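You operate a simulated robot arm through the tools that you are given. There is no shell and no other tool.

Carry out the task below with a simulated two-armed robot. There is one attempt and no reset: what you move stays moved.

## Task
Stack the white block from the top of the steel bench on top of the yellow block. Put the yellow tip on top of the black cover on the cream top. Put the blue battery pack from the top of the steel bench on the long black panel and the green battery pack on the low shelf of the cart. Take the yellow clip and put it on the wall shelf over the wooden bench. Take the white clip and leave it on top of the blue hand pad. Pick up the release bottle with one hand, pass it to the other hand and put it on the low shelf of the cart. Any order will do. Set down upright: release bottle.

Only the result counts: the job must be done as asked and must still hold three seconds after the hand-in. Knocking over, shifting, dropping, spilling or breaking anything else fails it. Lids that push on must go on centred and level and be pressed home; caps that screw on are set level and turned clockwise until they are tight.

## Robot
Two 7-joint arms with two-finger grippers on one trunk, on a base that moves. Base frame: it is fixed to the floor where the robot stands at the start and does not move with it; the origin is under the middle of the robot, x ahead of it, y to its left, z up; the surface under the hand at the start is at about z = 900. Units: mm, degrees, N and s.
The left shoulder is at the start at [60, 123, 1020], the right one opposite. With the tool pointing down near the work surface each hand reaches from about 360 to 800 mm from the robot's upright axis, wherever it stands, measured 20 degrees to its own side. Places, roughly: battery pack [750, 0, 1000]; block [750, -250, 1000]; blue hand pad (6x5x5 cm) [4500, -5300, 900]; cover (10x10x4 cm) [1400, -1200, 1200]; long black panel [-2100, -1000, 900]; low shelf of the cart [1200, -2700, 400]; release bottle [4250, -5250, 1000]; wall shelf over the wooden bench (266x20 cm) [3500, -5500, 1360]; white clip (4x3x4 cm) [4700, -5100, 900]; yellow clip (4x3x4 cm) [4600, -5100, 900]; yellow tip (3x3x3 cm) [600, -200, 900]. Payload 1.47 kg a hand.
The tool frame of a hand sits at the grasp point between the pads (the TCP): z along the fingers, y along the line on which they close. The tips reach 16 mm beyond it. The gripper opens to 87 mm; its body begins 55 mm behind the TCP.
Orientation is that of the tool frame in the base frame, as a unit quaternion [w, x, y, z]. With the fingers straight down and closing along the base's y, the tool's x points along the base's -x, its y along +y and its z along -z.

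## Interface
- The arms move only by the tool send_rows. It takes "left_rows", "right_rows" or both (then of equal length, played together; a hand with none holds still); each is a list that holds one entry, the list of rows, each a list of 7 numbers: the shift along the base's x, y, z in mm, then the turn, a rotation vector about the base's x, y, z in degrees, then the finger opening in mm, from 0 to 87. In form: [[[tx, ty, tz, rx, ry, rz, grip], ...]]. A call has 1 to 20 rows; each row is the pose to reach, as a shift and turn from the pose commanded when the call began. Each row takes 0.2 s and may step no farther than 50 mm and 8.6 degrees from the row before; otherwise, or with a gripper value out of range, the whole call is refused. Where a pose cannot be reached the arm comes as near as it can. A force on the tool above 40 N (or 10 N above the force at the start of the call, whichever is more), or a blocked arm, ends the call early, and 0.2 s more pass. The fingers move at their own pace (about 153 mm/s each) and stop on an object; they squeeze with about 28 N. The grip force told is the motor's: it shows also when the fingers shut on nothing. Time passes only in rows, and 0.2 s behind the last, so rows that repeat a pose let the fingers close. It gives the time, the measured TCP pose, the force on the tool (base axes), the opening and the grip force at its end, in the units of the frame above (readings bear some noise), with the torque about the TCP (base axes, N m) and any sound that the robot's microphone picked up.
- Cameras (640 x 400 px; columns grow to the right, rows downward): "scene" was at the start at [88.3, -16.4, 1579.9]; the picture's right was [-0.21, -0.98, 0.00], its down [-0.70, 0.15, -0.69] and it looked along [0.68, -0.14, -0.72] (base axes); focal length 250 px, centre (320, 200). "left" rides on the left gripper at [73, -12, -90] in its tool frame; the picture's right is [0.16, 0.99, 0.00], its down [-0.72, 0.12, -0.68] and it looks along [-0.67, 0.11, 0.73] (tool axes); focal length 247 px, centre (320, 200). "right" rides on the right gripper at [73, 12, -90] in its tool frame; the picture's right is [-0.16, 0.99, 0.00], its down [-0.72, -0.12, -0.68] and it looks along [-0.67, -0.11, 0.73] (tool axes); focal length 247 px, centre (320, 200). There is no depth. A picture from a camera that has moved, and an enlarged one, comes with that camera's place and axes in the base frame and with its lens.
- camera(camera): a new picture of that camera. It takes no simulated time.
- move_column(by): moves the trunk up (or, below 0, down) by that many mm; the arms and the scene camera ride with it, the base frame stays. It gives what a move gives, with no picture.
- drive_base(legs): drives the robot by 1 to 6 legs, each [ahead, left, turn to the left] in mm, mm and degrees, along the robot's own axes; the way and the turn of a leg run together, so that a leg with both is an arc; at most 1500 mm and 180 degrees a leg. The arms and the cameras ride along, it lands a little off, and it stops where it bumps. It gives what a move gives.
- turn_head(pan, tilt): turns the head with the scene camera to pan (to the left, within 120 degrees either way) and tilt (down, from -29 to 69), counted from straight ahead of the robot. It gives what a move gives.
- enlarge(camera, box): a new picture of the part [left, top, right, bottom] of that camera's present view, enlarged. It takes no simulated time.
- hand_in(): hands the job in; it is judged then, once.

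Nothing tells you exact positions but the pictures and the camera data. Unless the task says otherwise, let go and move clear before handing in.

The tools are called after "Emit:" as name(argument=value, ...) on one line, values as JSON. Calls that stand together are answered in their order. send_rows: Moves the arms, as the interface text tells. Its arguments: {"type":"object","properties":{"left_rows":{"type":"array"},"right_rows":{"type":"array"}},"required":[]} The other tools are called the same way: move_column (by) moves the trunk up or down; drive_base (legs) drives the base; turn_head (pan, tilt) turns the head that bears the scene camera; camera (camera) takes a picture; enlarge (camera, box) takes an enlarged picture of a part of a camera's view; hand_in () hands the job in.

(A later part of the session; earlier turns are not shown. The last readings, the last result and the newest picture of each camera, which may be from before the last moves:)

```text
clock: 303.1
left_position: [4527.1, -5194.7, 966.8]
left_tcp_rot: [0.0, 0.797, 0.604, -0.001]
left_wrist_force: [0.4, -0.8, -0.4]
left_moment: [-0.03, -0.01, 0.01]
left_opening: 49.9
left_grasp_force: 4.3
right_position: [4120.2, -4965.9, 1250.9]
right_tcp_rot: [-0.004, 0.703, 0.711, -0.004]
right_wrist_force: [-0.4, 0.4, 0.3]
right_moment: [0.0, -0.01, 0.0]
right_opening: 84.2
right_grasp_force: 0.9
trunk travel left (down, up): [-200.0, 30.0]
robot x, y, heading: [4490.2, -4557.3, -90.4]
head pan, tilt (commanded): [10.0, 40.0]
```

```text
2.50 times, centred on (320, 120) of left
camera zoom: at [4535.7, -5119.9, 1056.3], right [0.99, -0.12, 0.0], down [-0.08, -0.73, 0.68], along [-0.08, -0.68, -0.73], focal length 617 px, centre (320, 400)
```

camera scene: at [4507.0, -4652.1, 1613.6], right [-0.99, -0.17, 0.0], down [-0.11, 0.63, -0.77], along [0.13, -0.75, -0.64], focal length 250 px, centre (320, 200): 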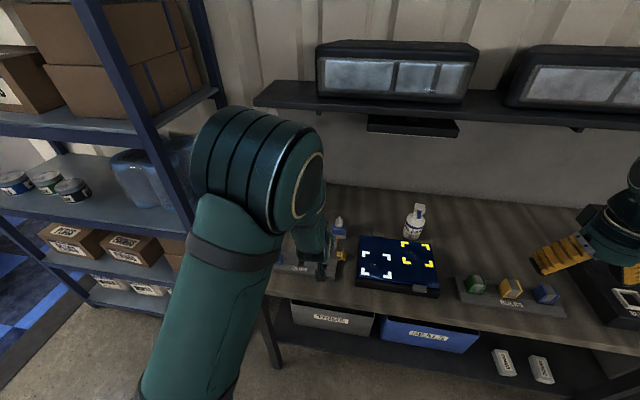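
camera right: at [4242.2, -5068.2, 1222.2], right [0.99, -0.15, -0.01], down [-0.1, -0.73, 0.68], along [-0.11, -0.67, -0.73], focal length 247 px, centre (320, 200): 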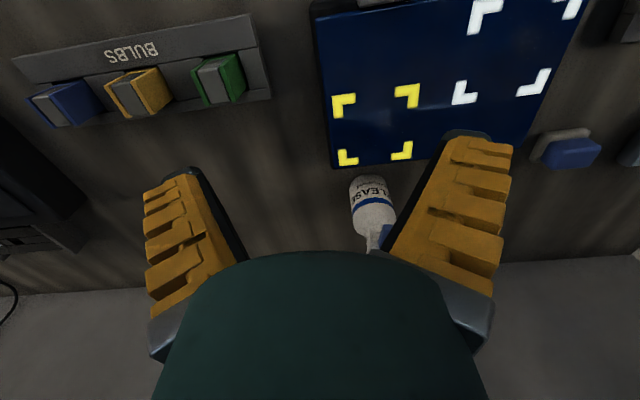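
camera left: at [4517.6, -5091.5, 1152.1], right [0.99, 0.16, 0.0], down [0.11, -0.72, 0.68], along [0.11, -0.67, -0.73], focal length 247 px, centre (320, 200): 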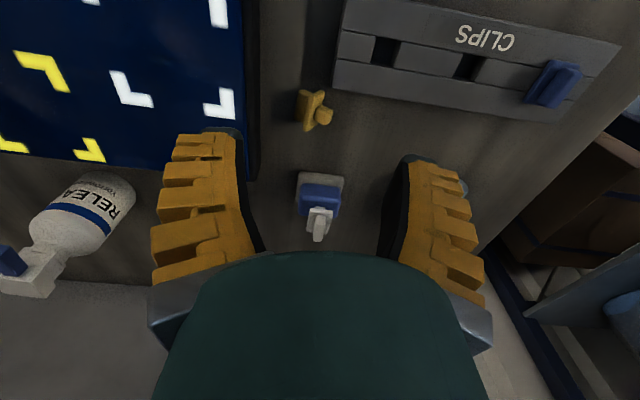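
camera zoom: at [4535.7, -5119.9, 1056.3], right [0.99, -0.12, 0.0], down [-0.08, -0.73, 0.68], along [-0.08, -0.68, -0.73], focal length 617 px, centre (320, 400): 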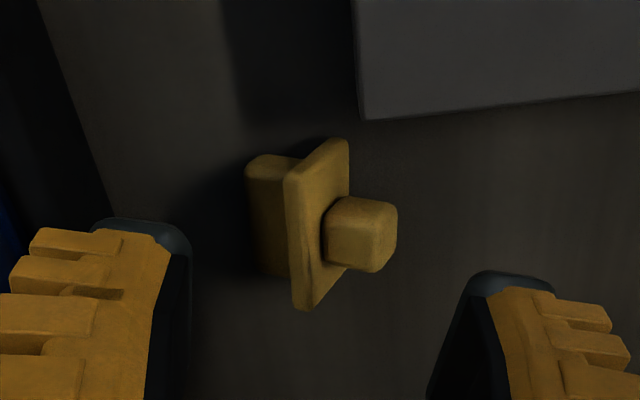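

Emit:
send_rows(left_rows=[[[0, 0, -20, 0, 0, -2, 44], [0, 0, -38, 0, 0, -2, 44], [0, 0, -46, 0, 0, -2, 44], [0, 0, -46, 0, 0, -2, 30], [0, 0, -46, 0, 0, -2, 10], [0, 0, -46, 0, 0, -2, 0], [0, 0, -46, 0, 0, -2, 0]]])

Emit:
enlarge(camera="left", box=[220, 60, 420, 220])

```text
clock: 304.7
left_position: [4526.2, -5194.9, 924.1]
left_tcp_rot: [0.003, 0.807, 0.591, -0.003]
left_wrist_force: [4.2, -9.6, 30.1]
left_moment: [0.24, 0.33, 0.05]
left_opening: 21.0
left_grasp_force: 28.2
right_position: [4122.4, -4966.1, 1250.2]
right_tcp_rot: [-0.004, 0.703, 0.712, -0.005]
right_wrist_force: [0.8, -0.7, 0.2]
right_moment: [-0.04, -0.02, 0.02]
right_opening: 84.1
right_grasp_force: 0.5
trunk travel left (down, up): [-200.0, 30.0]
robot x, y, heading: [4495.0, -4556.7, -90.0]
head pan, tilt (commanded): [10.0, 40.0]
```

```text
2.50 times, centred on (320, 140) of left
camera zoom: at [4536.6, -5119.8, 1013.2], right [0.99, -0.15, 0.0], down [-0.11, -0.72, 0.69], along [-0.1, -0.68, -0.73], focal length 617 px, centre (320, 350)
```

zoom: 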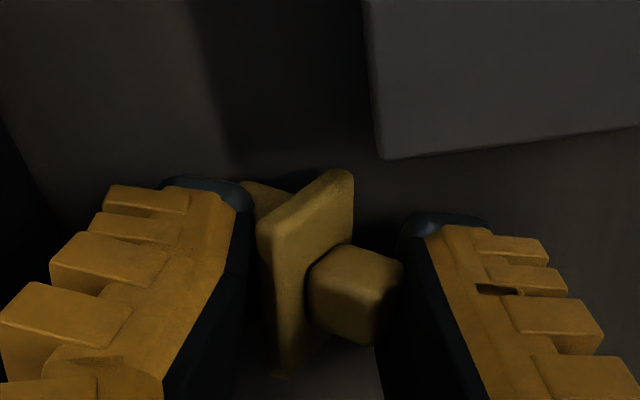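

The fingertips are pressing on the bench. I'll raise with the clip gripped and check the hold.

Emit:
send_rows(left_rows=[[[0, 0, 5, 0, 0, 0, 0], [0, 0, 12, 0, 0, 0, 0], [0, 0, 30, 0, 0, 0, 0], [0, 0, 60, 0, 0, 0, 0], [0, 0, 60, 0, 0, 0, 0]]])

Emit:
enlarge(camera="left", box=[220, 60, 420, 220])

```text
clock: 305.9
left_position: [4524.7, -5193.4, 979.2]
left_tcp_rot: [0.0, 0.808, 0.589, -0.001]
left_wrist_force: [-0.3, -0.5, -0.2]
left_moment: [-0.01, 0.07, -0.02]
left_opening: 16.9
left_grasp_force: 28.2
right_position: [4121.8, -4967.2, 1248.5]
right_tcp_rot: [-0.004, 0.703, 0.711, -0.004]
right_wrist_force: [0.5, 0.1, -0.9]
right_moment: [-0.02, 0.01, 0.0]
right_opening: 84.0
right_grasp_force: 0.6
trunk travel left (down, up): [-200.0, 30.0]
robot x, y, heading: [4489.2, -4557.9, -89.9]
head pan, tilt (commanded): [10.0, 40.0]
```

```text
2.50 times, centred on (320, 140) of left
camera zoom: at [4536.1, -5118.3, 1069.9], right [0.99, -0.15, 0.0], down [-0.11, -0.72, 0.68], along [-0.1, -0.67, -0.73], focal length 617 px, centre (320, 350)
```

zoom: 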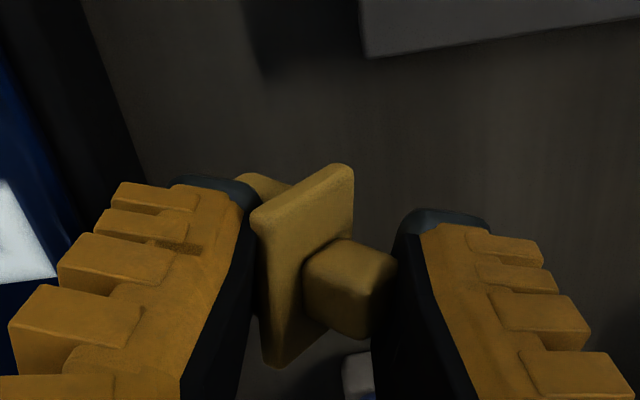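

The clip is held end to end. I'll raise it, straighten the hand's yaw, raise the trunk fully, and move the base back in toward the shelf.

Emit:
send_rows(left_rows=[[[8, 8, 45, 0, 0, 2.5, 0], [16, 16, 90, 0, 0, 5, 0], [26, 24, 135, 0, 0, 7.5, 0], [40, 32, 180, 0, 0, 10, 0], [58, 40, 222, 0, 0, 12.5, 0], [78, 48, 264, 0, 0, 15, 0], [100, 56, 305, 0, 0, 17.5, 0], [125, 64, 345, 0, 0, 17.5, 0], [155, 70, 380, 0, 0, 17.5, 0], [190, 72, 415, 0, 0, 17.5, 0]]])

Emit:
move_column(by=30)

Emit:
camera(camera="left")

Emit:
camera(camera="scene")

```text
clock: 308.1
left_position: [4716.1, -5121.9, 1392.7]
left_tcp_rot: [0.0, 0.709, 0.706, 0.0]
left_wrist_force: [-0.3, 0.2, -0.4]
left_moment: [-0.03, 0.0, 0.0]
left_opening: 17.4
left_grasp_force: 28.4
right_position: [4122.1, -4967.3, 1250.7]
right_tcp_rot: [-0.004, 0.703, 0.711, -0.005]
right_wrist_force: [0.0, 0.2, -0.6]
right_moment: [0.01, 0.02, 0.0]
right_opening: 84.4
right_grasp_force: 1.3
trunk travel left (down, up): [-200.0, 30.0]
robot x, y, heading: [4494.8, -4557.2, -90.0]
head pan, tilt (commanded): [10.0, 40.0]
```

```text
clock: 308.8
left_position: [4715.3, -5122.4, 1422.7]
left_tcp_rot: [0.001, 0.708, 0.706, 0.0]
left_wrist_force: [0.0, 0.4, -0.6]
left_moment: [0.01, 0.02, -0.04]
left_opening: 17.6
left_grasp_force: 28.2
right_position: [4120.5, -4968.1, 1280.6]
right_tcp_rot: [-0.004, 0.703, 0.711, -0.004]
right_wrist_force: [0.0, 0.3, 0.6]
right_moment: [0.02, 0.03, -0.01]
right_opening: 83.8
right_grasp_force: 0.8
trunk travel left (down, up): [-230.0, 0.0]
robot x, y, heading: [4491.9, -4558.6, -90.4]
head pan, tilt (commanded): [10.0, 40.0]
```

```text
taken
camera left: at [4703.3, -5047.9, 1513.0], right [0.99, 0.15, 0.0], down [0.11, -0.72, 0.68], along [0.11, -0.67, -0.73], focal length 247 px, centre (320, 200)
```

left: 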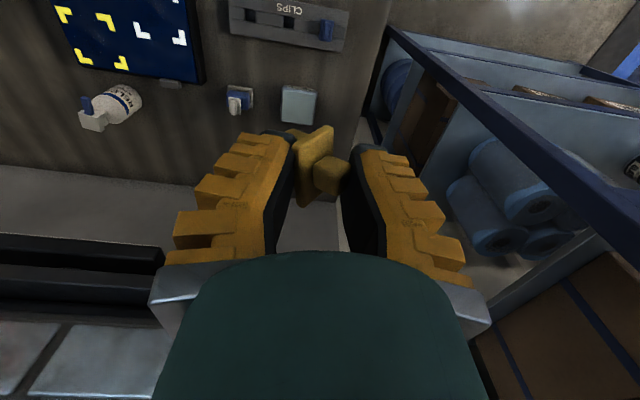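

```text
taken
camera scene: at [4507.0, -4651.6, 1643.7], right [-0.99, -0.17, 0.0], down [-0.11, 0.63, -0.77], along [0.13, -0.75, -0.64], focal length 250 px, centre (320, 200)
```

scene: 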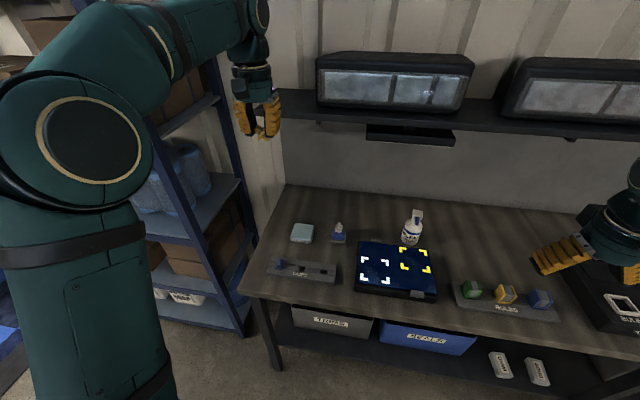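

Emit:
drive_base(legs=[[135, 0, 0]])

Emit:
send_rows(left_rows=[[[6, -10, 10, -7, 0, 0, 0], [12, -20, 20, -14, 0, 0, 0], [18, -30, 30, -21, 0, 0, 0], [24, -45, 35, -28, 0, 0, 0], [30, -60, 40, -35, 0, 0, 0], [36, -75, 40, -42, 0, 0, 0], [40, -90, 40, -45, 0, 0, 0], [40, -90, 40, -45, 0, 0, 0]]])

Emit:
turn_head(pan=15, tilt=25)

Emit:
camera(camera="scene")

Emit:
camera(camera="left")

```text
clock: 310.1
left_position: [4713.6, -5256.1, 1422.5]
left_tcp_rot: [0.0, 0.709, 0.705, -0.001]
left_wrist_force: [-0.1, -0.7, 0.2]
left_moment: [0.03, -0.03, 0.01]
left_opening: 17.6
left_grasp_force: 28.3
right_position: [4119.9, -5099.7, 1280.0]
right_tcp_rot: [-0.004, 0.703, 0.711, -0.004]
right_wrist_force: [-0.6, 0.4, 0.1]
right_moment: [0.02, 0.0, 0.03]
right_opening: 83.6
right_grasp_force: 0.4
trunk travel left (down, up): [-230.0, 0.0]
robot x, y, heading: [4495.9, -4694.7, -90.4]
head pan, tilt (commanded): [10.0, 40.0]
```

```text
clock: 311.9
left_position: [4753.0, -5344.9, 1464.7]
left_tcp_rot: [0.271, 0.655, 0.651, -0.272]
left_wrist_force: [0.1, 1.4, 0.3]
left_moment: [-0.01, -0.02, -0.02]
left_opening: 18.1
left_grasp_force: 27.9
right_position: [4119.8, -5100.9, 1279.6]
right_tcp_rot: [-0.004, 0.703, 0.711, -0.004]
right_wrist_force: [0.2, -0.1, 0.4]
right_moment: [-0.01, 0.0, 0.01]
right_opening: 84.1
right_grasp_force: 0.7
trunk travel left (down, up): [-230.0, 0.0]
robot x, y, heading: [4489.8, -4688.6, -90.1]
head pan, tilt (commanded): [10.0, 40.0]
```

```text
clock: 312.7
left_position: [4752.9, -5346.5, 1463.5]
left_tcp_rot: [0.272, 0.655, 0.651, -0.271]
left_wrist_force: [-0.2, -0.1, -0.1]
left_moment: [0.01, -0.03, 0.01]
left_opening: 17.9
left_grasp_force: 28.4
right_position: [4120.9, -5100.4, 1280.8]
right_tcp_rot: [-0.004, 0.704, 0.71, -0.004]
right_wrist_force: [-0.2, -0.8, -1.1]
right_moment: [0.0, 0.0, 0.0]
right_opening: 84.0
right_grasp_force: 0.8
trunk travel left (down, up): [-230.0, 0.0]
robot x, y, heading: [4494.2, -4692.0, -90.3]
head pan, tilt (commanded): [15.0, 25.0]
```

```text
taken
camera scene: at [4515.5, -4790.5, 1667.0], right [-0.97, -0.25, 0.0], down [-0.11, 0.41, -0.91], along [0.23, -0.88, -0.42], focal length 250 px, centre (320, 200)
```

scene: 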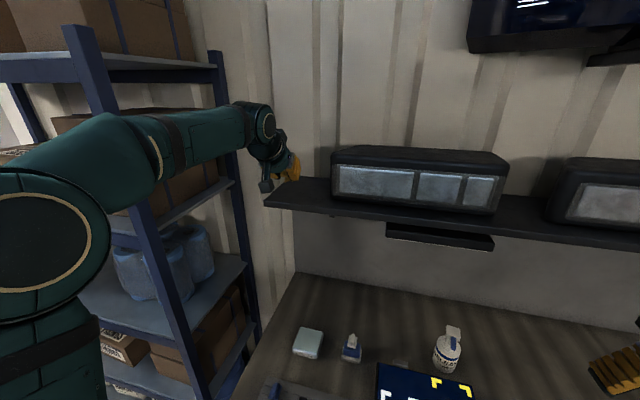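

```text
taken
camera left: at [4741.8, -5231.0, 1475.9], right [0.99, 0.11, -0.11], down [0.11, -0.03, 0.99], along [0.1, -0.99, -0.04], focal length 247 px, centre (320, 200)
```

left: 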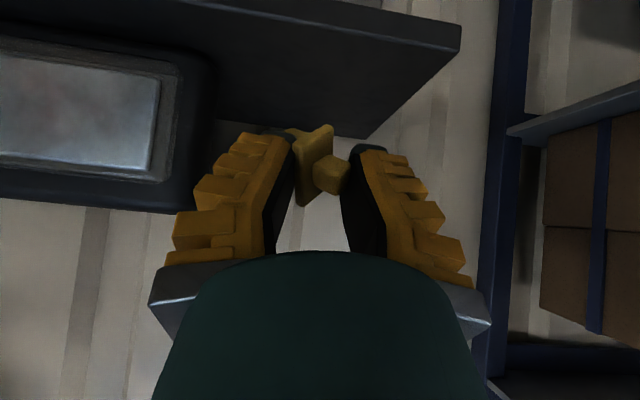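

The shelf end reads clearly: z≈1358, y -5381 to -5595, end at x≈4841. Moving forward over the shelf and lowering.

Emit:
send_rows(left_rows=[[[2, -25, -10, 0, 0, 0, 0], [4, -50, -20, 0, 0, 0, 0], [6, -75, -35, 0, 0, 0, 0], [7, -85, -50, 0, 0, 0, 0], [7, -85, -62, 0, 0, 0, 0], [7, -85, -62, 0, 0, 0, 0]]])

Emit:
camera(camera="left")

Emit:
enlarge(camera="scene", box=[220, 80, 380, 240])

```text
clock: 314.1
left_position: [4759.9, -5431.2, 1404.2]
left_tcp_rot: [0.272, 0.654, 0.652, -0.27]
left_wrist_force: [-1.0, 0.2, 0.3]
left_moment: [-0.01, 0.02, -0.01]
left_opening: 18.2
left_grasp_force: 28.0
right_position: [4119.9, -5101.3, 1279.7]
right_tcp_rot: [-0.004, 0.704, 0.711, -0.004]
right_wrist_force: [-0.9, 0.1, 1.0]
right_moment: [0.01, -0.01, 0.01]
right_opening: 84.0
right_grasp_force: 0.6
trunk travel left (down, up): [-230.0, 0.0]
robot x, y, heading: [4492.7, -4691.8, -90.0]
head pan, tilt (commanded): [15.0, 25.0]
```

```text
taken
camera left: at [4750.0, -5315.8, 1415.4], right [0.99, 0.11, -0.11], down [0.11, -0.03, 0.99], along [0.1, -0.99, -0.04], focal length 247 px, centre (320, 200)
```

left: 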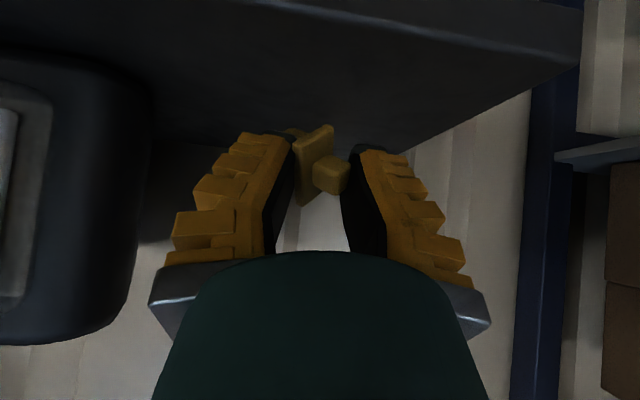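

```text
2.50 times, centred on (300, 160) of scene
camera zoom: at [4515.5, -4790.6, 1667.0], right [-0.97, -0.25, 0.0], down [-0.11, 0.41, -0.91], along [0.23, -0.88, -0.42], focal length 626 px, centre (370, 300)
```

zoom: 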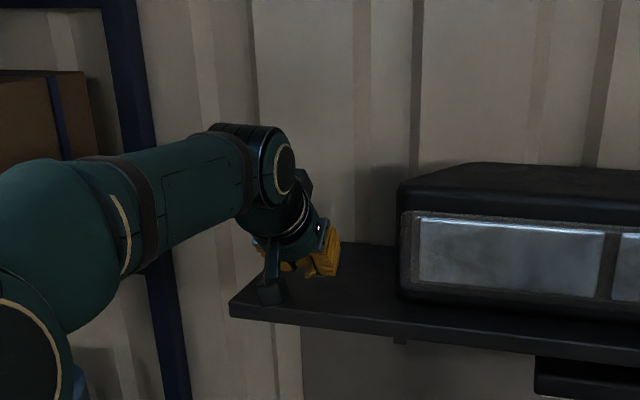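

Emit:
send_rows(left_rows=[[[0, 0, -4, 0, 0, 0, 0], [0, 0, -8, 0, 0, 0, 0], [0, 0, -8, 0, 0, 0, 0]]])

Emit:
send_rows(left_rows=[[[0, 0, -3, 0, 0, 0, 0], [0, 0, -6, 0, 0, 0, 0], [0, 0, -6, 0, 0, 0, 0]]])

Emit:
send_rows(left_rows=[[[0, 0, -2, 0, 0, 0, 0], [0, 0, -4, 0, 0, 0, 0], [0, 0, -4, 0, 0, 0, 0]]])

```text
clock: 314.9
left_position: [4759.2, -5430.3, 1394.3]
left_tcp_rot: [0.272, 0.655, 0.652, -0.27]
left_wrist_force: [-0.4, 1.2, 0.1]
left_moment: [-0.03, -0.02, -0.02]
left_opening: 18.1
left_grasp_force: 28.2
right_position: [4119.2, -5099.7, 1279.8]
right_tcp_rot: [-0.004, 0.703, 0.711, -0.003]
right_wrist_force: [-0.6, 0.0, 0.4]
right_moment: [-0.03, -0.03, -0.02]
right_opening: 84.1
right_grasp_force: 1.1
trunk travel left (down, up): [-230.0, 0.0]
robot x, y, heading: [4494.0, -4694.0, -90.3]
head pan, tilt (commanded): [15.0, 25.0]
```

```text
clock: 315.7
left_position: [4759.3, -5431.4, 1387.8]
left_tcp_rot: [0.273, 0.654, 0.652, -0.27]
left_wrist_force: [-0.2, -0.1, 0.0]
left_moment: [-0.02, 0.01, 0.01]
left_opening: 18.4
left_grasp_force: 28.6
right_position: [4120.3, -5100.4, 1280.1]
right_tcp_rot: [-0.004, 0.704, 0.711, -0.003]
right_wrist_force: [0.2, 0.1, 0.8]
right_moment: [0.02, 0.01, 0.01]
right_opening: 84.1
right_grasp_force: 0.6
trunk travel left (down, up): [-230.0, 0.0]
robot x, y, heading: [4491.8, -4694.4, -90.3]
head pan, tilt (commanded): [15.0, 25.0]
```

```text
clock: 316.5
left_position: [4760.9, -5430.6, 1385.0]
left_tcp_rot: [0.272, 0.655, 0.651, -0.271]
left_wrist_force: [0.4, -0.6, -0.5]
left_moment: [-0.02, 0.01, 0.01]
left_opening: 18.0
left_grasp_force: 27.8
right_position: [4119.3, -5101.1, 1280.4]
right_tcp_rot: [-0.004, 0.703, 0.711, -0.004]
right_wrist_force: [0.6, 1.0, 0.8]
right_moment: [-0.03, -0.02, -0.03]
right_opening: 84.1
right_grasp_force: 0.3
trunk travel left (down, up): [-230.0, 0.0]
robot x, y, heading: [4491.8, -4687.5, -90.1]
head pan, tilt (commanded): [15.0, 25.0]
```

Emit:
send_rows(left_rows=[[[0, 0, -2, 0, 0, 0, 0], [0, 0, -3, 0, 0, 0, 0], [0, 0, -3, 0, 0, 0, 0]]])

Emit:
enlarge(camera="left", box=[200, 60, 440, 220])

```text
clock: 317.3
left_position: [4759.4, -5430.7, 1382.6]
left_tcp_rot: [0.274, 0.654, 0.652, -0.271]
left_wrist_force: [0.8, -3.7, 12.4]
left_moment: [-0.14, 0.01, -0.02]
left_opening: 19.1
left_grasp_force: 27.8
right_position: [4119.5, -5100.4, 1279.3]
right_tcp_rot: [-0.005, 0.703, 0.711, -0.003]
right_wrist_force: [0.2, 0.1, -0.1]
right_moment: [-0.02, -0.02, 0.02]
right_opening: 83.9
right_grasp_force: 0.4
trunk travel left (down, up): [-230.0, 0.0]
robot x, y, heading: [4490.2, -4694.9, -90.1]
head pan, tilt (commanded): [15.0, 25.0]
```

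```text
2.50 times, centred on (320, 140) of left
camera zoom: at [4748.8, -5313.6, 1394.5], right [0.99, 0.11, -0.11], down [0.11, -0.03, 0.99], along [0.1, -0.99, -0.04], focal length 617 px, centre (320, 350)
```

zoom: 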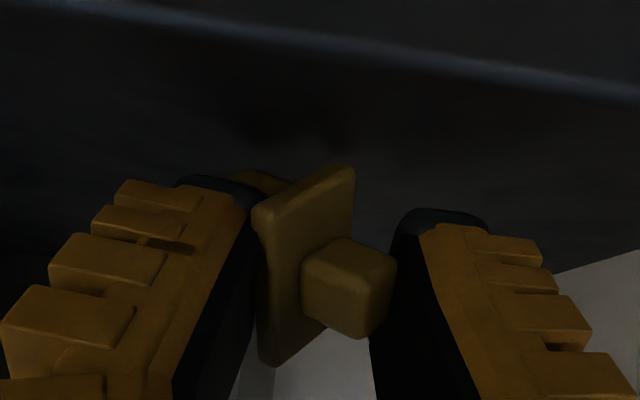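

Contact with the shelf. Releasing gently and backing out along the tool axis.

Emit:
send_rows(left_rows=[[[0, 0, 1, 0, 0, 0, 10], [0, 0, 1.5, 0, 0, 0, 22], [0, 0, 1.5, 0, 0, 0, 34], [0, 0, 1.5, 0, 0, 0, 46], [0, 0, 1.5, 0, 0, 0, 50], [0, 0, 1.5, 0, 0, 0, 50]]])

Emit:
enlarge(camera="left", box=[200, 60, 440, 220])

```text
clock: 318.7
left_position: [4760.6, -5430.3, 1382.8]
left_tcp_rot: [0.272, 0.655, 0.651, -0.27]
left_wrist_force: [0.2, -1.0, -0.7]
left_moment: [0.01, 0.01, -0.01]
left_opening: 55.0
left_grasp_force: 3.2
right_position: [4119.6, -5100.4, 1279.1]
right_tcp_rot: [-0.004, 0.703, 0.711, -0.003]
right_wrist_force: [-0.4, -0.1, -0.3]
right_moment: [0.02, -0.02, -0.01]
right_opening: 83.9
right_grasp_force: 0.6
trunk travel left (down, up): [-230.0, 0.0]
robot x, y, heading: [4490.4, -4691.9, -89.9]
head pan, tilt (commanded): [15.0, 25.0]
```

```text
2.50 times, centred on (320, 140) of left
camera zoom: at [4749.2, -5313.8, 1394.6], right [0.99, 0.11, -0.11], down [0.11, -0.03, 0.99], along [0.1, -0.99, -0.04], focal length 617 px, centre (320, 350)
```

zoom: 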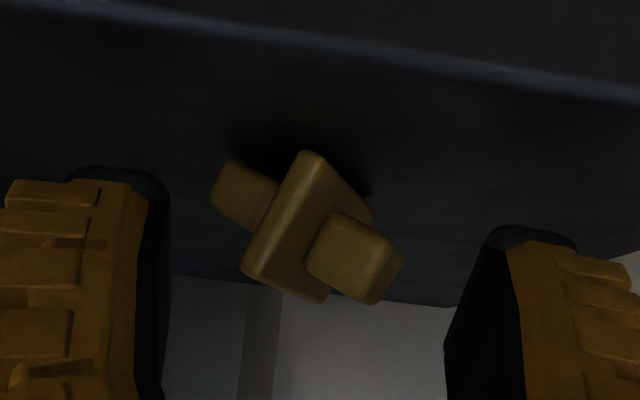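

The yellow clip rests on the shelf. Backing out.

Emit:
send_rows(left_rows=[[[0, 12, 14, 0, 0, 0, 50], [0, 32, 36, 0, 0, 0, 50], [0, 62, 66, 0, 0, 0, 50], [0, 100, 90, 0, 0, 0, 50], [-10, 145, 95, 0, 0, 0, 50], [-20, 180, 95, 0, 0, 0, 50], [-20, 180, 95, 0, 0, 0, 50]]])

Emit:
camera(camera="left")

Emit:
enlarge(camera="scene", box=[220, 80, 380, 240])

```text
clock: 320.3
left_position: [4739.2, -5253.6, 1476.1]
left_tcp_rot: [0.271, 0.655, 0.652, -0.27]
left_wrist_force: [0.0, 0.5, 0.0]
left_moment: [-0.02, -0.04, -0.03]
left_opening: 55.2
left_grasp_force: 3.5
right_position: [4119.8, -5100.6, 1280.3]
right_tcp_rot: [-0.005, 0.703, 0.711, -0.003]
right_wrist_force: [0.0, 0.6, -0.1]
right_moment: [-0.02, 0.0, 0.01]
right_opening: 84.0
right_grasp_force: 0.5
trunk travel left (down, up): [-230.0, 0.0]
robot x, y, heading: [4492.7, -4696.2, -90.4]
head pan, tilt (commanded): [15.0, 25.0]
```

```text
taken
camera left: at [4728.7, -5137.3, 1488.0], right [0.99, 0.11, -0.11], down [0.11, -0.03, 0.99], along [0.1, -0.99, -0.04], focal length 247 px, centre (320, 200)
```

left: 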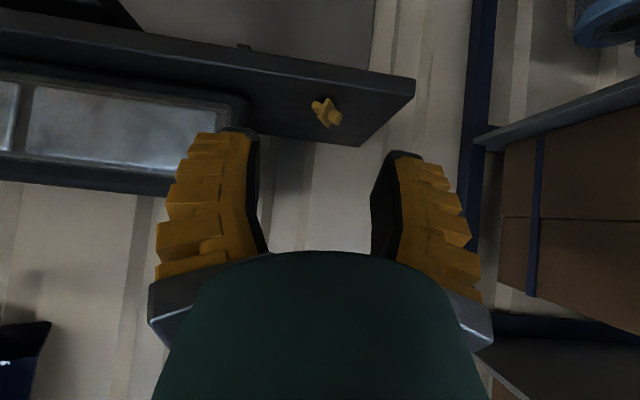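

```text
2.50 times, centred on (300, 160) of scene
camera zoom: at [4515.5, -4791.4, 1667.0], right [-0.97, -0.25, 0.0], down [-0.11, 0.41, -0.91], along [0.23, -0.88, -0.42], focal length 626 px, centre (370, 300)
```

zoom: 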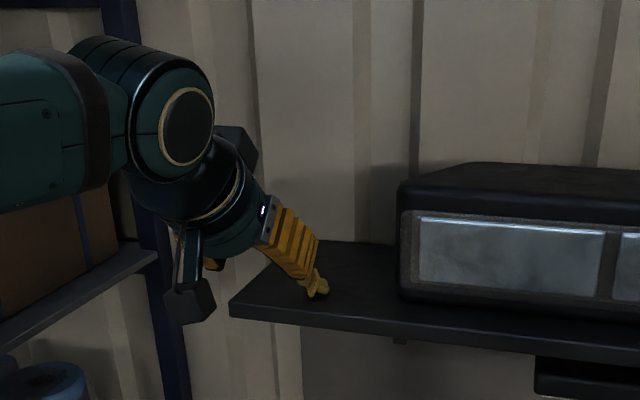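

Next, the release bottle. I'll take a close look at its shape with the right wrist and scene cameras.

Emit:
turn_head(pan=-15, tilt=40)

Emit:
camera(camera="scene")

Emit:
enlarge(camera="scene", box=[240, 170, 400, 290])

Emit:
camera(camera="right")

```text
clock: 321.3
left_position: [4739.9, -5252.8, 1476.3]
left_tcp_rot: [0.272, 0.654, 0.651, -0.271]
left_wrist_force: [-0.4, 0.4, -0.1]
left_moment: [0.0, 0.01, -0.01]
left_opening: 55.1
left_grasp_force: 3.8
right_position: [4121.2, -5100.1, 1280.1]
right_tcp_rot: [-0.004, 0.704, 0.711, -0.004]
right_wrist_force: [0.3, -0.2, 0.4]
right_moment: [0.01, 0.0, 0.0]
right_opening: 84.4
right_grasp_force: 0.3
trunk travel left (down, up): [-230.0, 0.0]
robot x, y, heading: [4490.0, -4690.9, -90.3]
head pan, tilt (commanded): [-15.0, 40.0]
```

```text
taken
camera scene: at [4469.8, -4783.4, 1643.8], right [-0.96, 0.26, 0.0], down [0.17, 0.62, -0.77], along [-0.2, -0.74, -0.64], focal length 250 px, centre (320, 200)
```

scene: 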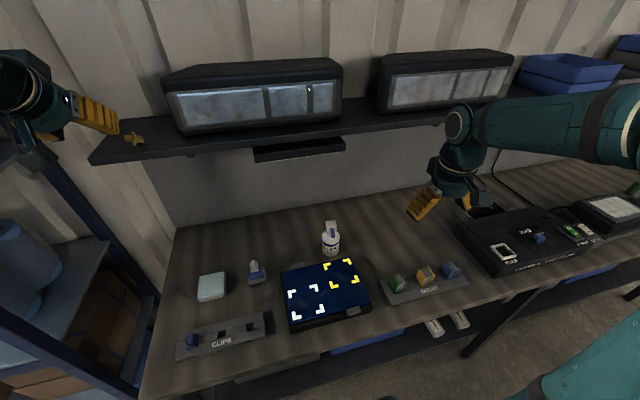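

```text
3.33 times, centred on (320, 230) of scene
camera zoom: at [4469.8, -4783.4, 1643.8], right [-0.96, 0.26, 0.0], down [0.17, 0.62, -0.77], along [-0.2, -0.74, -0.64], focal length 835 px, centre (320, 100)
```

zoom: 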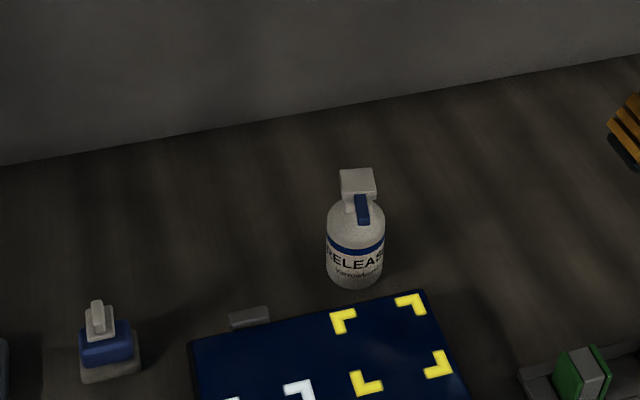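

```text
taken
camera right: at [4131.9, -5027.5, 1369.3], right [0.99, -0.15, -0.01], down [-0.1, -0.73, 0.68], along [-0.11, -0.67, -0.73], focal length 247 px, centre (320, 200)
```

right: 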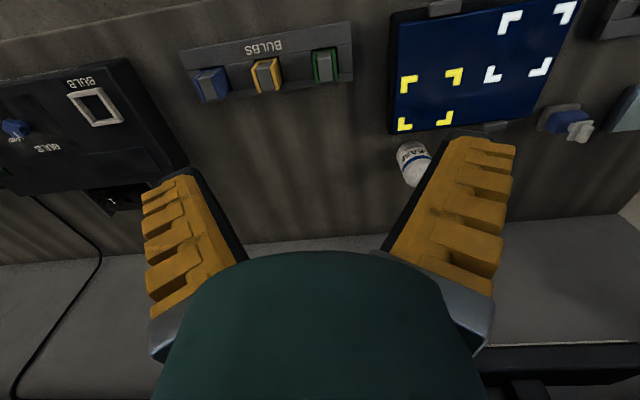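

The bottle is a small spray bottle: its body is about 61 mm wide, its head block about 35 mm wide at z≈1025–1047, centred near [4273,-5346]. Plan: the left hand lifts it by the head, the right hand takes it by the body. Shifting the base to the right first.

Emit:
send_rows(left_rows=[[[-10, 30, -10, 5, 0, 0, 60], [-20, 60, -30, 11, 0, 0, 70], [-30, 80, -60, 17, 0, 0, 80], [-40, 90, -95, 23, 0, 0, 80], [-50, 95, -130, 28, 0, 0, 80], [-50, 95, -130, 28, 0, 0, 80]]])

Emit:
drive_base(legs=[[0, -285, 0.3]])

Emit:
camera(camera="left")

Emit:
camera(camera="scene")

```text
clock: 322.7
left_position: [4688.4, -5154.3, 1345.6]
left_tcp_rot: [0.105, 0.7, 0.698, -0.104]
left_wrist_force: [-0.1, 0.5, 0.0]
left_moment: [-0.03, 0.01, 0.02]
left_opening: 81.5
left_grasp_force: 1.3
right_position: [4120.1, -5099.9, 1280.5]
right_tcp_rot: [-0.003, 0.703, 0.711, -0.004]
right_wrist_force: [0.2, 0.2, 0.2]
right_moment: [-0.02, -0.03, -0.04]
right_opening: 84.2
right_grasp_force: 0.5
trunk travel left (down, up): [-230.0, 0.0]
robot x, y, heading: [4493.9, -4694.4, -90.7]
head pan, tilt (commanded): [-15.0, 40.0]
```

```text
clock: 325.8
left_position: [4402.0, -5152.0, 1345.1]
left_tcp_rot: [0.105, 0.698, 0.701, -0.105]
left_wrist_force: [1.1, 0.7, 1.2]
left_moment: [0.01, 0.03, 0.01]
left_opening: 81.7
left_grasp_force: 0.6
right_position: [3833.9, -5103.8, 1280.5]
right_tcp_rot: [-0.003, 0.7, 0.714, -0.004]
right_wrist_force: [0.2, 1.1, 0.2]
right_moment: [0.0, 0.02, 0.01]
right_opening: 84.1
right_grasp_force: 1.2
trunk travel left (down, up): [-230.0, 0.0]
robot x, y, heading: [4205.5, -4690.5, -89.8]
head pan, tilt (commanded): [-15.0, 40.0]
```

```text
taken
camera left: at [4391.0, -5054.9, 1410.6], right [0.99, 0.15, -0.04], down [0.12, -0.49, 0.86], along [0.11, -0.86, -0.5], focal length 247 px, centre (320, 200)
```

left: 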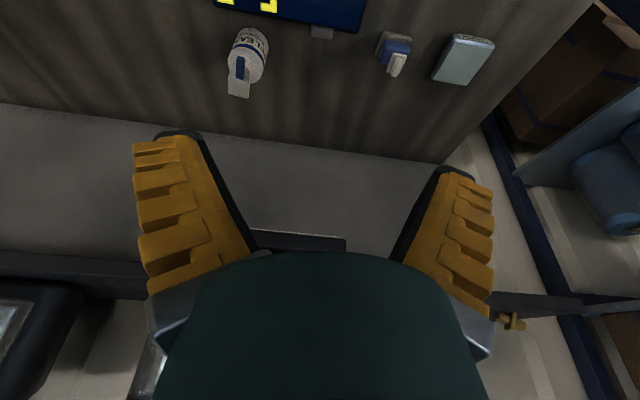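

```text
taken
camera scene: at [4181.8, -4783.2, 1643.7], right [-0.97, 0.26, 0.0], down [0.16, 0.62, -0.77], along [-0.2, -0.74, -0.64], focal length 250 px, centre (320, 200)
```

scene: 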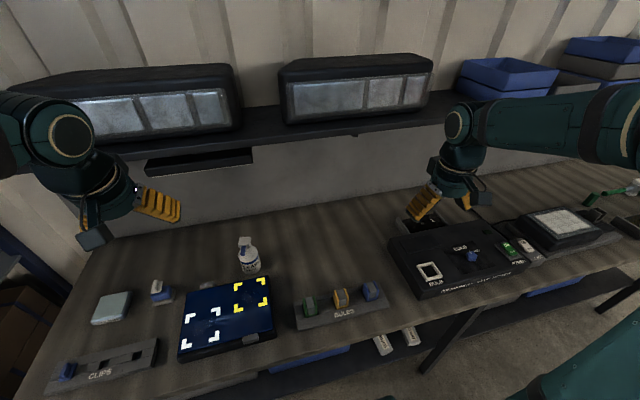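

Emit:
send_rows(left_rows=[[[-22, -15, -35, 0, 0, 0, 80], [-44, -35, -70, 0, 0, 0, 80], [-66, -58, -105, 0, 0, 0, 80], [-88, -83, -140, 0, 0, 0, 80], [-110, -110, -172, 0, 0, 0, 80], [-127, -140, -200, 0, 0, 0, 80], [-129, -160, -220, 0, 0, 0, 80], [-129, -160, -220, 0, 0, 0, 80]]])

Emit:
camera(camera="left")

Emit:
enlarge(camera="left", box=[240, 20, 420, 160])

Emit:
enlarge(camera="scene", box=[160, 150, 320, 290])

```text
clock: 327.6
left_position: [4273.7, -5312.6, 1123.5]
left_tcp_rot: [0.106, 0.698, 0.7, -0.105]
left_wrist_force: [-0.3, 0.5, -0.2]
left_moment: [-0.01, 0.0, 0.0]
left_opening: 81.6
left_grasp_force: 1.1
right_position: [3833.1, -5102.7, 1279.7]
right_tcp_rot: [-0.004, 0.7, 0.714, -0.004]
right_wrist_force: [0.0, 0.5, 1.4]
right_moment: [0.0, -0.05, -0.02]
right_opening: 84.1
right_grasp_force: 0.8
trunk travel left (down, up): [-230.0, 0.0]
robot x, y, heading: [4202.7, -4688.5, -89.8]
head pan, tilt (commanded): [-15.0, 40.0]
```

```text
taken
camera left: at [4261.8, -5214.9, 1189.3], right [0.99, 0.15, -0.05], down [0.12, -0.49, 0.86], along [0.11, -0.86, -0.5], focal length 247 px, centre (320, 200)
```

left: 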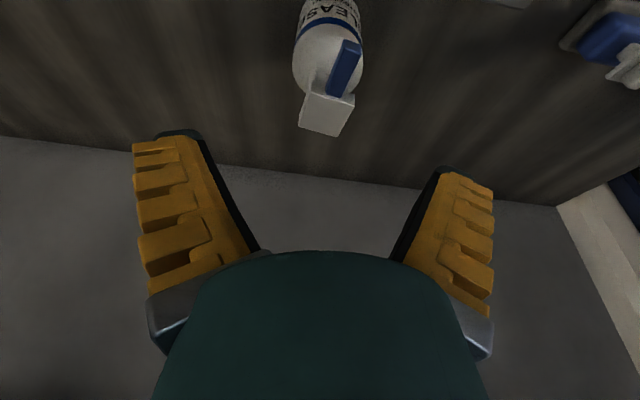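

```text
2.86 times, centred on (330, 90) of left
camera zoom: at [4261.8, -5214.9, 1189.3], right [0.99, 0.15, -0.05], down [0.12, -0.49, 0.86], along [0.11, -0.86, -0.5], focal length 706 px, centre (291, 514)
```

zoom: 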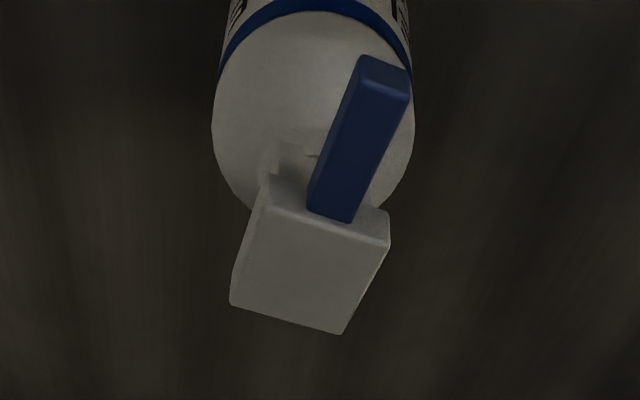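

```text
2.86 times, centred on (240, 220) of scene
camera zoom: at [4181.8, -4782.5, 1643.8], right [-0.97, 0.26, 0.0], down [0.16, 0.62, -0.77], along [-0.2, -0.74, -0.64], focal length 716 px, centre (549, 143)
```

zoom: 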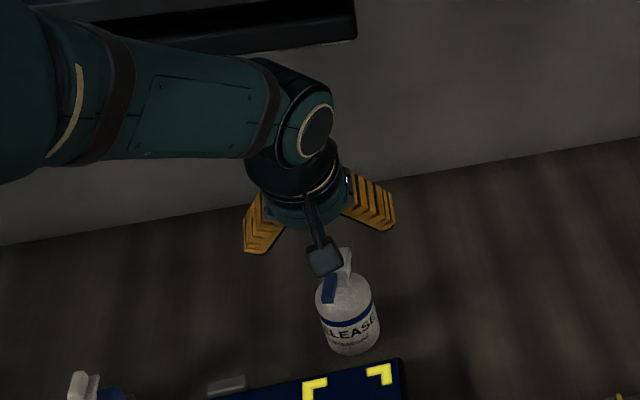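

Emit:
send_rows(left_rows=[[[1, -6, -10, 0, 0, -5, 80], [3, -14, -22, 0, 0, -10, 70], [4, -22, -36, 0, 0, -14, 66], [4, -22, -36, 0, 0, -14, 66]]])

Emit:
camera(camera="left")

Emit:
enlarge(camera="left", box=[230, 40, 410, 200])

```text
clock: 328.6
left_position: [4276.4, -5331.5, 1090.8]
left_tcp_rot: [0.093, 0.778, 0.61, -0.116]
left_wrist_force: [-0.7, 0.5, 0.4]
left_moment: [-0.04, 0.02, -0.04]
left_opening: 70.0
left_grasp_force: 2.3
right_position: [3836.0, -5102.3, 1279.3]
right_tcp_rot: [-0.004, 0.7, 0.714, -0.004]
right_wrist_force: [0.7, 0.9, 0.3]
right_moment: [-0.02, 0.0, -0.01]
right_opening: 83.9
right_grasp_force: 0.4
trunk travel left (down, up): [-230.0, 0.0]
robot x, y, heading: [4202.2, -4691.0, -89.7]
head pan, tilt (commanded): [-15.0, 40.0]
```

```text
taken
camera left: at [4289.1, -5234.9, 1155.8], right [0.99, -0.09, -0.05], down [-0.01, -0.5, 0.86], along [-0.1, -0.86, -0.5], focal length 247 px, centre (320, 200)
```

left: 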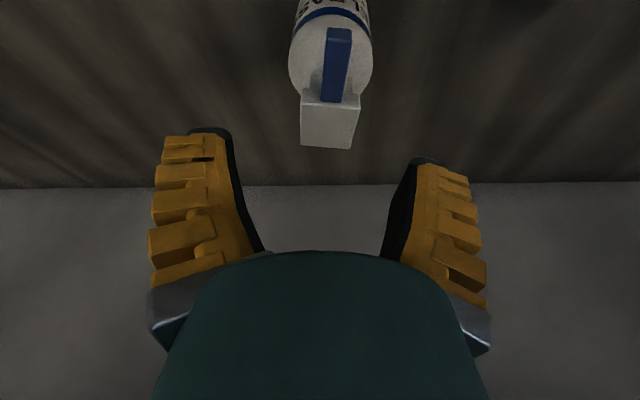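

```text
2.50 times, centred on (320, 120) of left
camera zoom: at [4289.1, -5234.9, 1155.8], right [0.99, -0.09, -0.05], down [-0.01, -0.5, 0.86], along [-0.1, -0.86, -0.5], focal length 617 px, centre (320, 400)
```

zoom: 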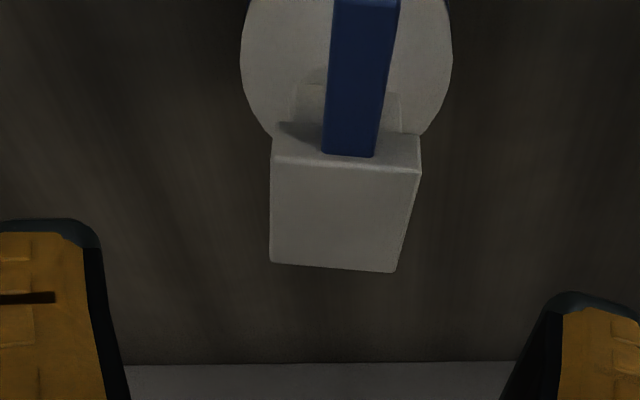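

Emit:
send_rows(left_rows=[[[0.5, -4, -18, 0, 0, 0, 66], [0.5, -8, -36, 0, 0, 0, 66], [0.5, -9, -50, 0, 0, 0, 66], [0.5, -9, -50, 0, 0, 0, 66]]])

Emit:
camera(camera="left")

Emit:
enlarge(camera="left", box=[230, 60, 410, 220])

Emit:
camera(camera="scene")

```text
clock: 329.6
left_position: [4278.7, -5344.1, 1040.2]
left_tcp_rot: [0.093, 0.778, 0.61, -0.117]
left_wrist_force: [-0.3, 0.6, 0.4]
left_moment: [0.0, -0.02, 0.0]
left_opening: 70.1
left_grasp_force: 2.9
right_position: [3834.2, -5102.6, 1279.6]
right_tcp_rot: [-0.004, 0.701, 0.714, -0.004]
right_wrist_force: [0.1, -0.2, -0.4]
right_moment: [-0.03, 0.02, -0.02]
right_opening: 84.0
right_grasp_force: 0.7
trunk travel left (down, up): [-230.0, 0.0]
robot x, y, heading: [4201.5, -4692.0, -89.8]
head pan, tilt (commanded): [-15.0, 40.0]
```

```text
taken
camera left: at [4289.7, -5245.8, 1105.5], right [1.0, -0.09, -0.05], down [-0.01, -0.5, 0.86], along [-0.1, -0.86, -0.5], focal length 247 px, centre (320, 200)
```

left: 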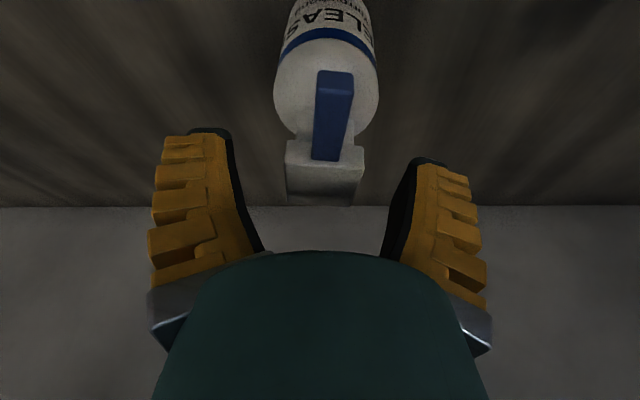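

```text
2.50 times, centred on (320, 140) of left
camera zoom: at [4289.7, -5245.8, 1105.5], right [1.0, -0.09, -0.05], down [-0.01, -0.5, 0.86], along [-0.1, -0.86, -0.5], focal length 617 px, centre (320, 350)
```

zoom: 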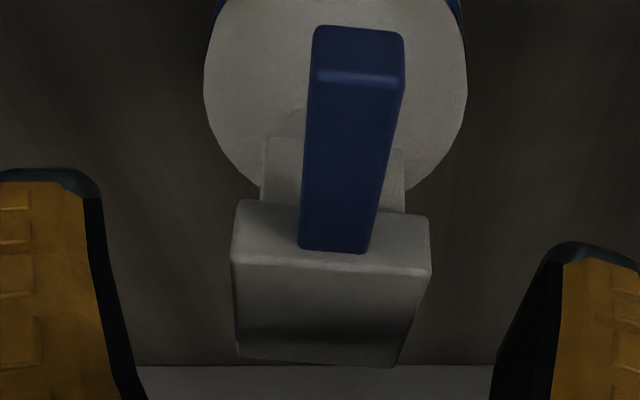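

```text
taken
camera scene: at [4182.0, -4782.9, 1643.8], right [-0.97, 0.26, 0.0], down [0.16, 0.62, -0.77], along [-0.2, -0.74, -0.64], focal length 250 px, centre (320, 200)
```

scene: 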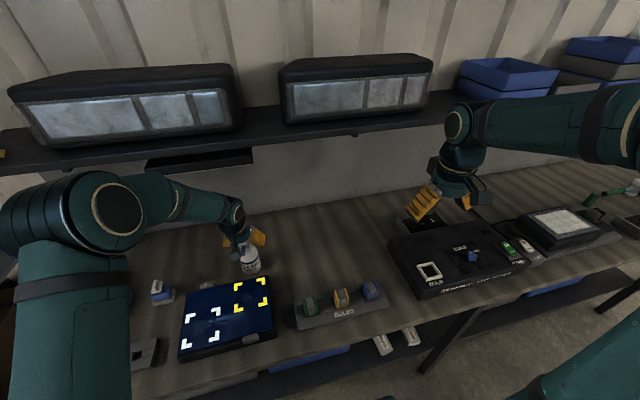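

The head block is z≈1029–1043 and centred between the fingers. A small shift, then I'll close and lift.

Emit:
send_rows(left_rows=[[[2, -0.5, -4, 0, 0, 0, 66], [2, -0.5, -4, 0, 0, 0, 50], [2, -0.5, -4, 0, 0, 0, 35], [2, -0.5, -4, 0, 0, 0, 20], [2, -0.5, -4, 0, 0, 0, 0], [2, -0.5, -4, 0, 0, 0, 0]]])

Emit:
enlarge(camera="left", box=[230, 60, 410, 220])

```text
clock: 331.0
left_position: [4280.0, -5342.5, 1036.3]
left_tcp_rot: [0.092, 0.779, 0.61, -0.117]
left_wrist_force: [-0.5, 1.3, 0.5]
left_moment: [0.19, 0.01, 0.04]
left_opening: 26.2
left_grasp_force: 28.0
right_position: [3835.4, -5102.9, 1281.6]
right_tcp_rot: [-0.003, 0.7, 0.714, -0.003]
right_wrist_force: [-0.4, -0.6, 0.4]
right_moment: [0.0, -0.02, 0.01]
right_opening: 83.8
right_grasp_force: 0.9
trunk travel left (down, up): [-230.0, 0.0]
robot x, y, heading: [4202.0, -4691.1, -89.6]
head pan, tilt (commanded): [-15.0, 40.0]
```

```text
2.50 times, centred on (320, 140) of left
camera zoom: at [4292.0, -5245.6, 1100.8], right [0.99, -0.09, -0.05], down [-0.01, -0.51, 0.86], along [-0.1, -0.86, -0.5], focal length 617 px, centre (320, 350)
```

zoom: 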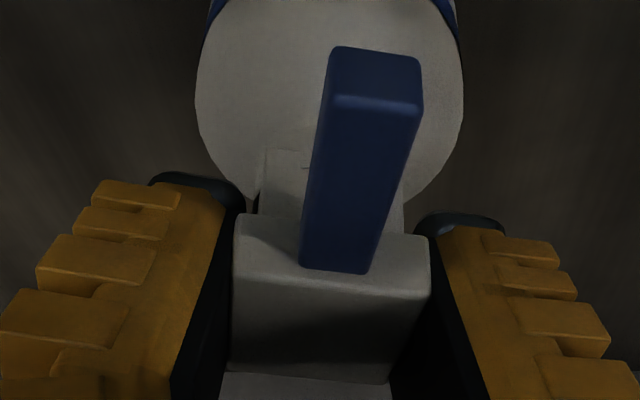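

Emit:
send_rows(left_rows=[[[0, 0, 5, 0, 0, 0, 0], [0, 0, 20, 0, 0, 0, 0], [0, 3, 45, 0, 0, 0, 0], [0, 15, 75, 0, 0, 0, 0], [0, 40, 100, 0, 0, 0, 0], [0, 75, 115, 0, 0, 0, 0], [0, 110, 120, 0, 0, 0, 0], [0, 110, 120, 0, 0, 0, 0]]])

Emit:
camera(camera="left")

Emit:
camera(camera="scene")

```text
clock: 332.8
left_position: [4282.0, -5234.7, 1155.1]
left_tcp_rot: [0.093, 0.778, 0.61, -0.116]
left_wrist_force: [0.3, -0.8, -2.6]
left_moment: [-0.02, -0.03, -0.02]
left_opening: 26.2
left_grasp_force: 27.9
right_position: [3834.0, -5103.8, 1279.9]
right_tcp_rot: [-0.004, 0.701, 0.713, -0.003]
right_wrist_force: [-0.5, -0.4, -0.7]
right_moment: [0.0, 0.0, -0.02]
right_opening: 84.1
right_grasp_force: 0.4
trunk travel left (down, up): [-230.0, 0.0]
robot x, y, heading: [4203.3, -4691.4, -89.6]
head pan, tilt (commanded): [-15.0, 40.0]
```

```text
taken
camera left: at [4293.8, -5137.3, 1219.3], right [1.0, -0.09, -0.04], down [-0.01, -0.51, 0.86], along [-0.1, -0.86, -0.5], focal length 247 px, centre (320, 200)
```

left: 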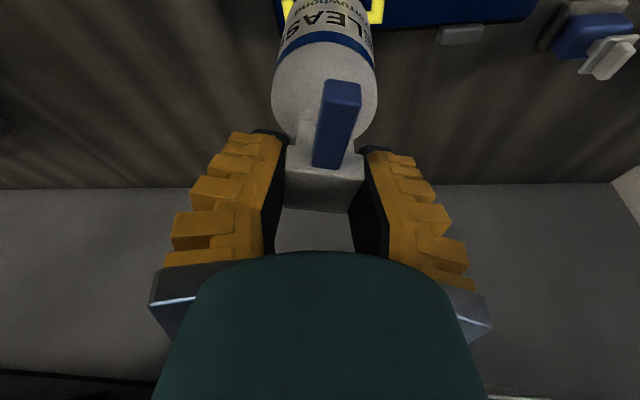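

```text
taken
camera scene: at [4182.0, -4784.4, 1643.6], right [-0.97, 0.26, 0.0], down [0.16, 0.62, -0.77], along [-0.2, -0.74, -0.64], focal length 250 px, centre (320, 200)
```

scene: 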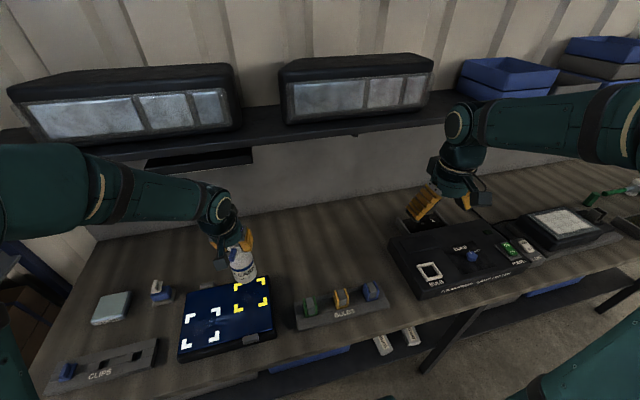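

The bottle is held (about 0.26 kg). I'll back away from the bench for a free-space handover.

Emit:
drive_base(legs=[[-450, 0, -0.3]])

Emit:
send_rows(left_rows=[[[-16, -30, 0, 0, 0, 0, 0], [-32, -60, 0, 0, 0, 0, 0], [-48, -90, 0, 0, 0, 0, 0], [-64, -120, 0, 0, 0, 0, 0], [-79, -147, 0, 0, 0, 0, 0], [-79, -147, 0, 0, 0, 0, 0]]])

Emit:
turn_head(pan=0, tilt=40)

Emit:
camera(camera="scene")

```text
clock: 335.5
left_position: [4282.5, -4792.6, 1154.1]
left_tcp_rot: [0.092, 0.775, 0.614, -0.116]
left_wrist_force: [0.3, 0.2, -3.2]
left_moment: [0.0, 0.01, 0.01]
left_opening: 26.3
left_grasp_force: 27.9
right_position: [3834.3, -4662.8, 1280.7]
right_tcp_rot: [-0.003, 0.699, 0.715, -0.003]
right_wrist_force: [0.5, -0.9, 0.0]
right_moment: [0.02, 0.01, -0.01]
right_opening: 84.1
right_grasp_force: 0.5
trunk travel left (down, up): [-230.0, 0.0]
robot x, y, heading: [4198.8, -4250.1, -89.4]
head pan, tilt (commanded): [-15.0, 40.0]
```

```text
clock: 336.9
left_position: [4204.9, -4937.6, 1153.2]
left_tcp_rot: [0.092, 0.776, 0.614, -0.116]
left_wrist_force: [0.7, -0.2, -1.9]
left_moment: [-0.02, 0.0, 0.0]
left_opening: 26.0
left_grasp_force: 27.6
right_position: [3834.7, -4663.4, 1279.9]
right_tcp_rot: [-0.003, 0.697, 0.717, -0.004]
right_wrist_force: [0.7, -0.1, -0.3]
right_moment: [0.01, 0.02, 0.01]
right_opening: 84.1
right_grasp_force: 1.2
trunk travel left (down, up): [-230.0, 0.0]
robot x, y, heading: [4198.3, -4248.2, -89.3]
head pan, tilt (commanded): [-15.0, 40.0]
```

```text
clock: 337.6
left_position: [4204.7, -4938.9, 1154.0]
left_tcp_rot: [0.094, 0.775, 0.614, -0.116]
left_wrist_force: [-0.5, 0.1, -1.9]
left_moment: [0.01, 0.0, -0.01]
left_opening: 26.1
left_grasp_force: 28.3
right_position: [3834.2, -4664.1, 1279.7]
right_tcp_rot: [-0.004, 0.698, 0.716, -0.003]
right_wrist_force: [0.5, -0.6, -0.5]
right_moment: [0.0, 0.0, -0.01]
right_opening: 83.8
right_grasp_force: 0.8
trunk travel left (down, up): [-230.0, 0.0]
robot x, y, heading: [4197.7, -4251.8, -89.2]
head pan, tilt (commanded): [0.0, 40.0]
```

```text
taken
camera scene: at [4201.7, -4344.4, 1643.7], right [-1.0, -0.01, 0.0], down [-0.01, 0.64, -0.77], along [0.01, -0.77, -0.64], focal length 250 px, centre (320, 200)
```

scene: 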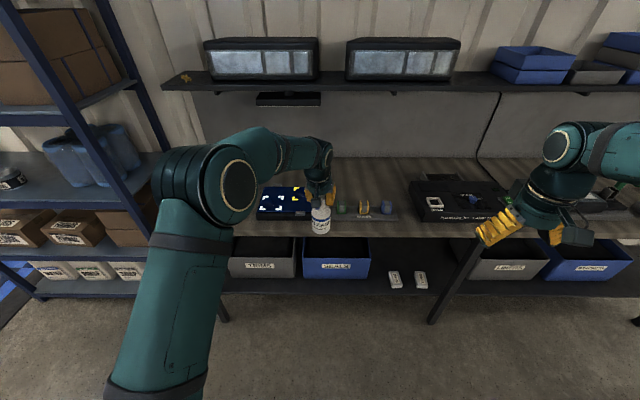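

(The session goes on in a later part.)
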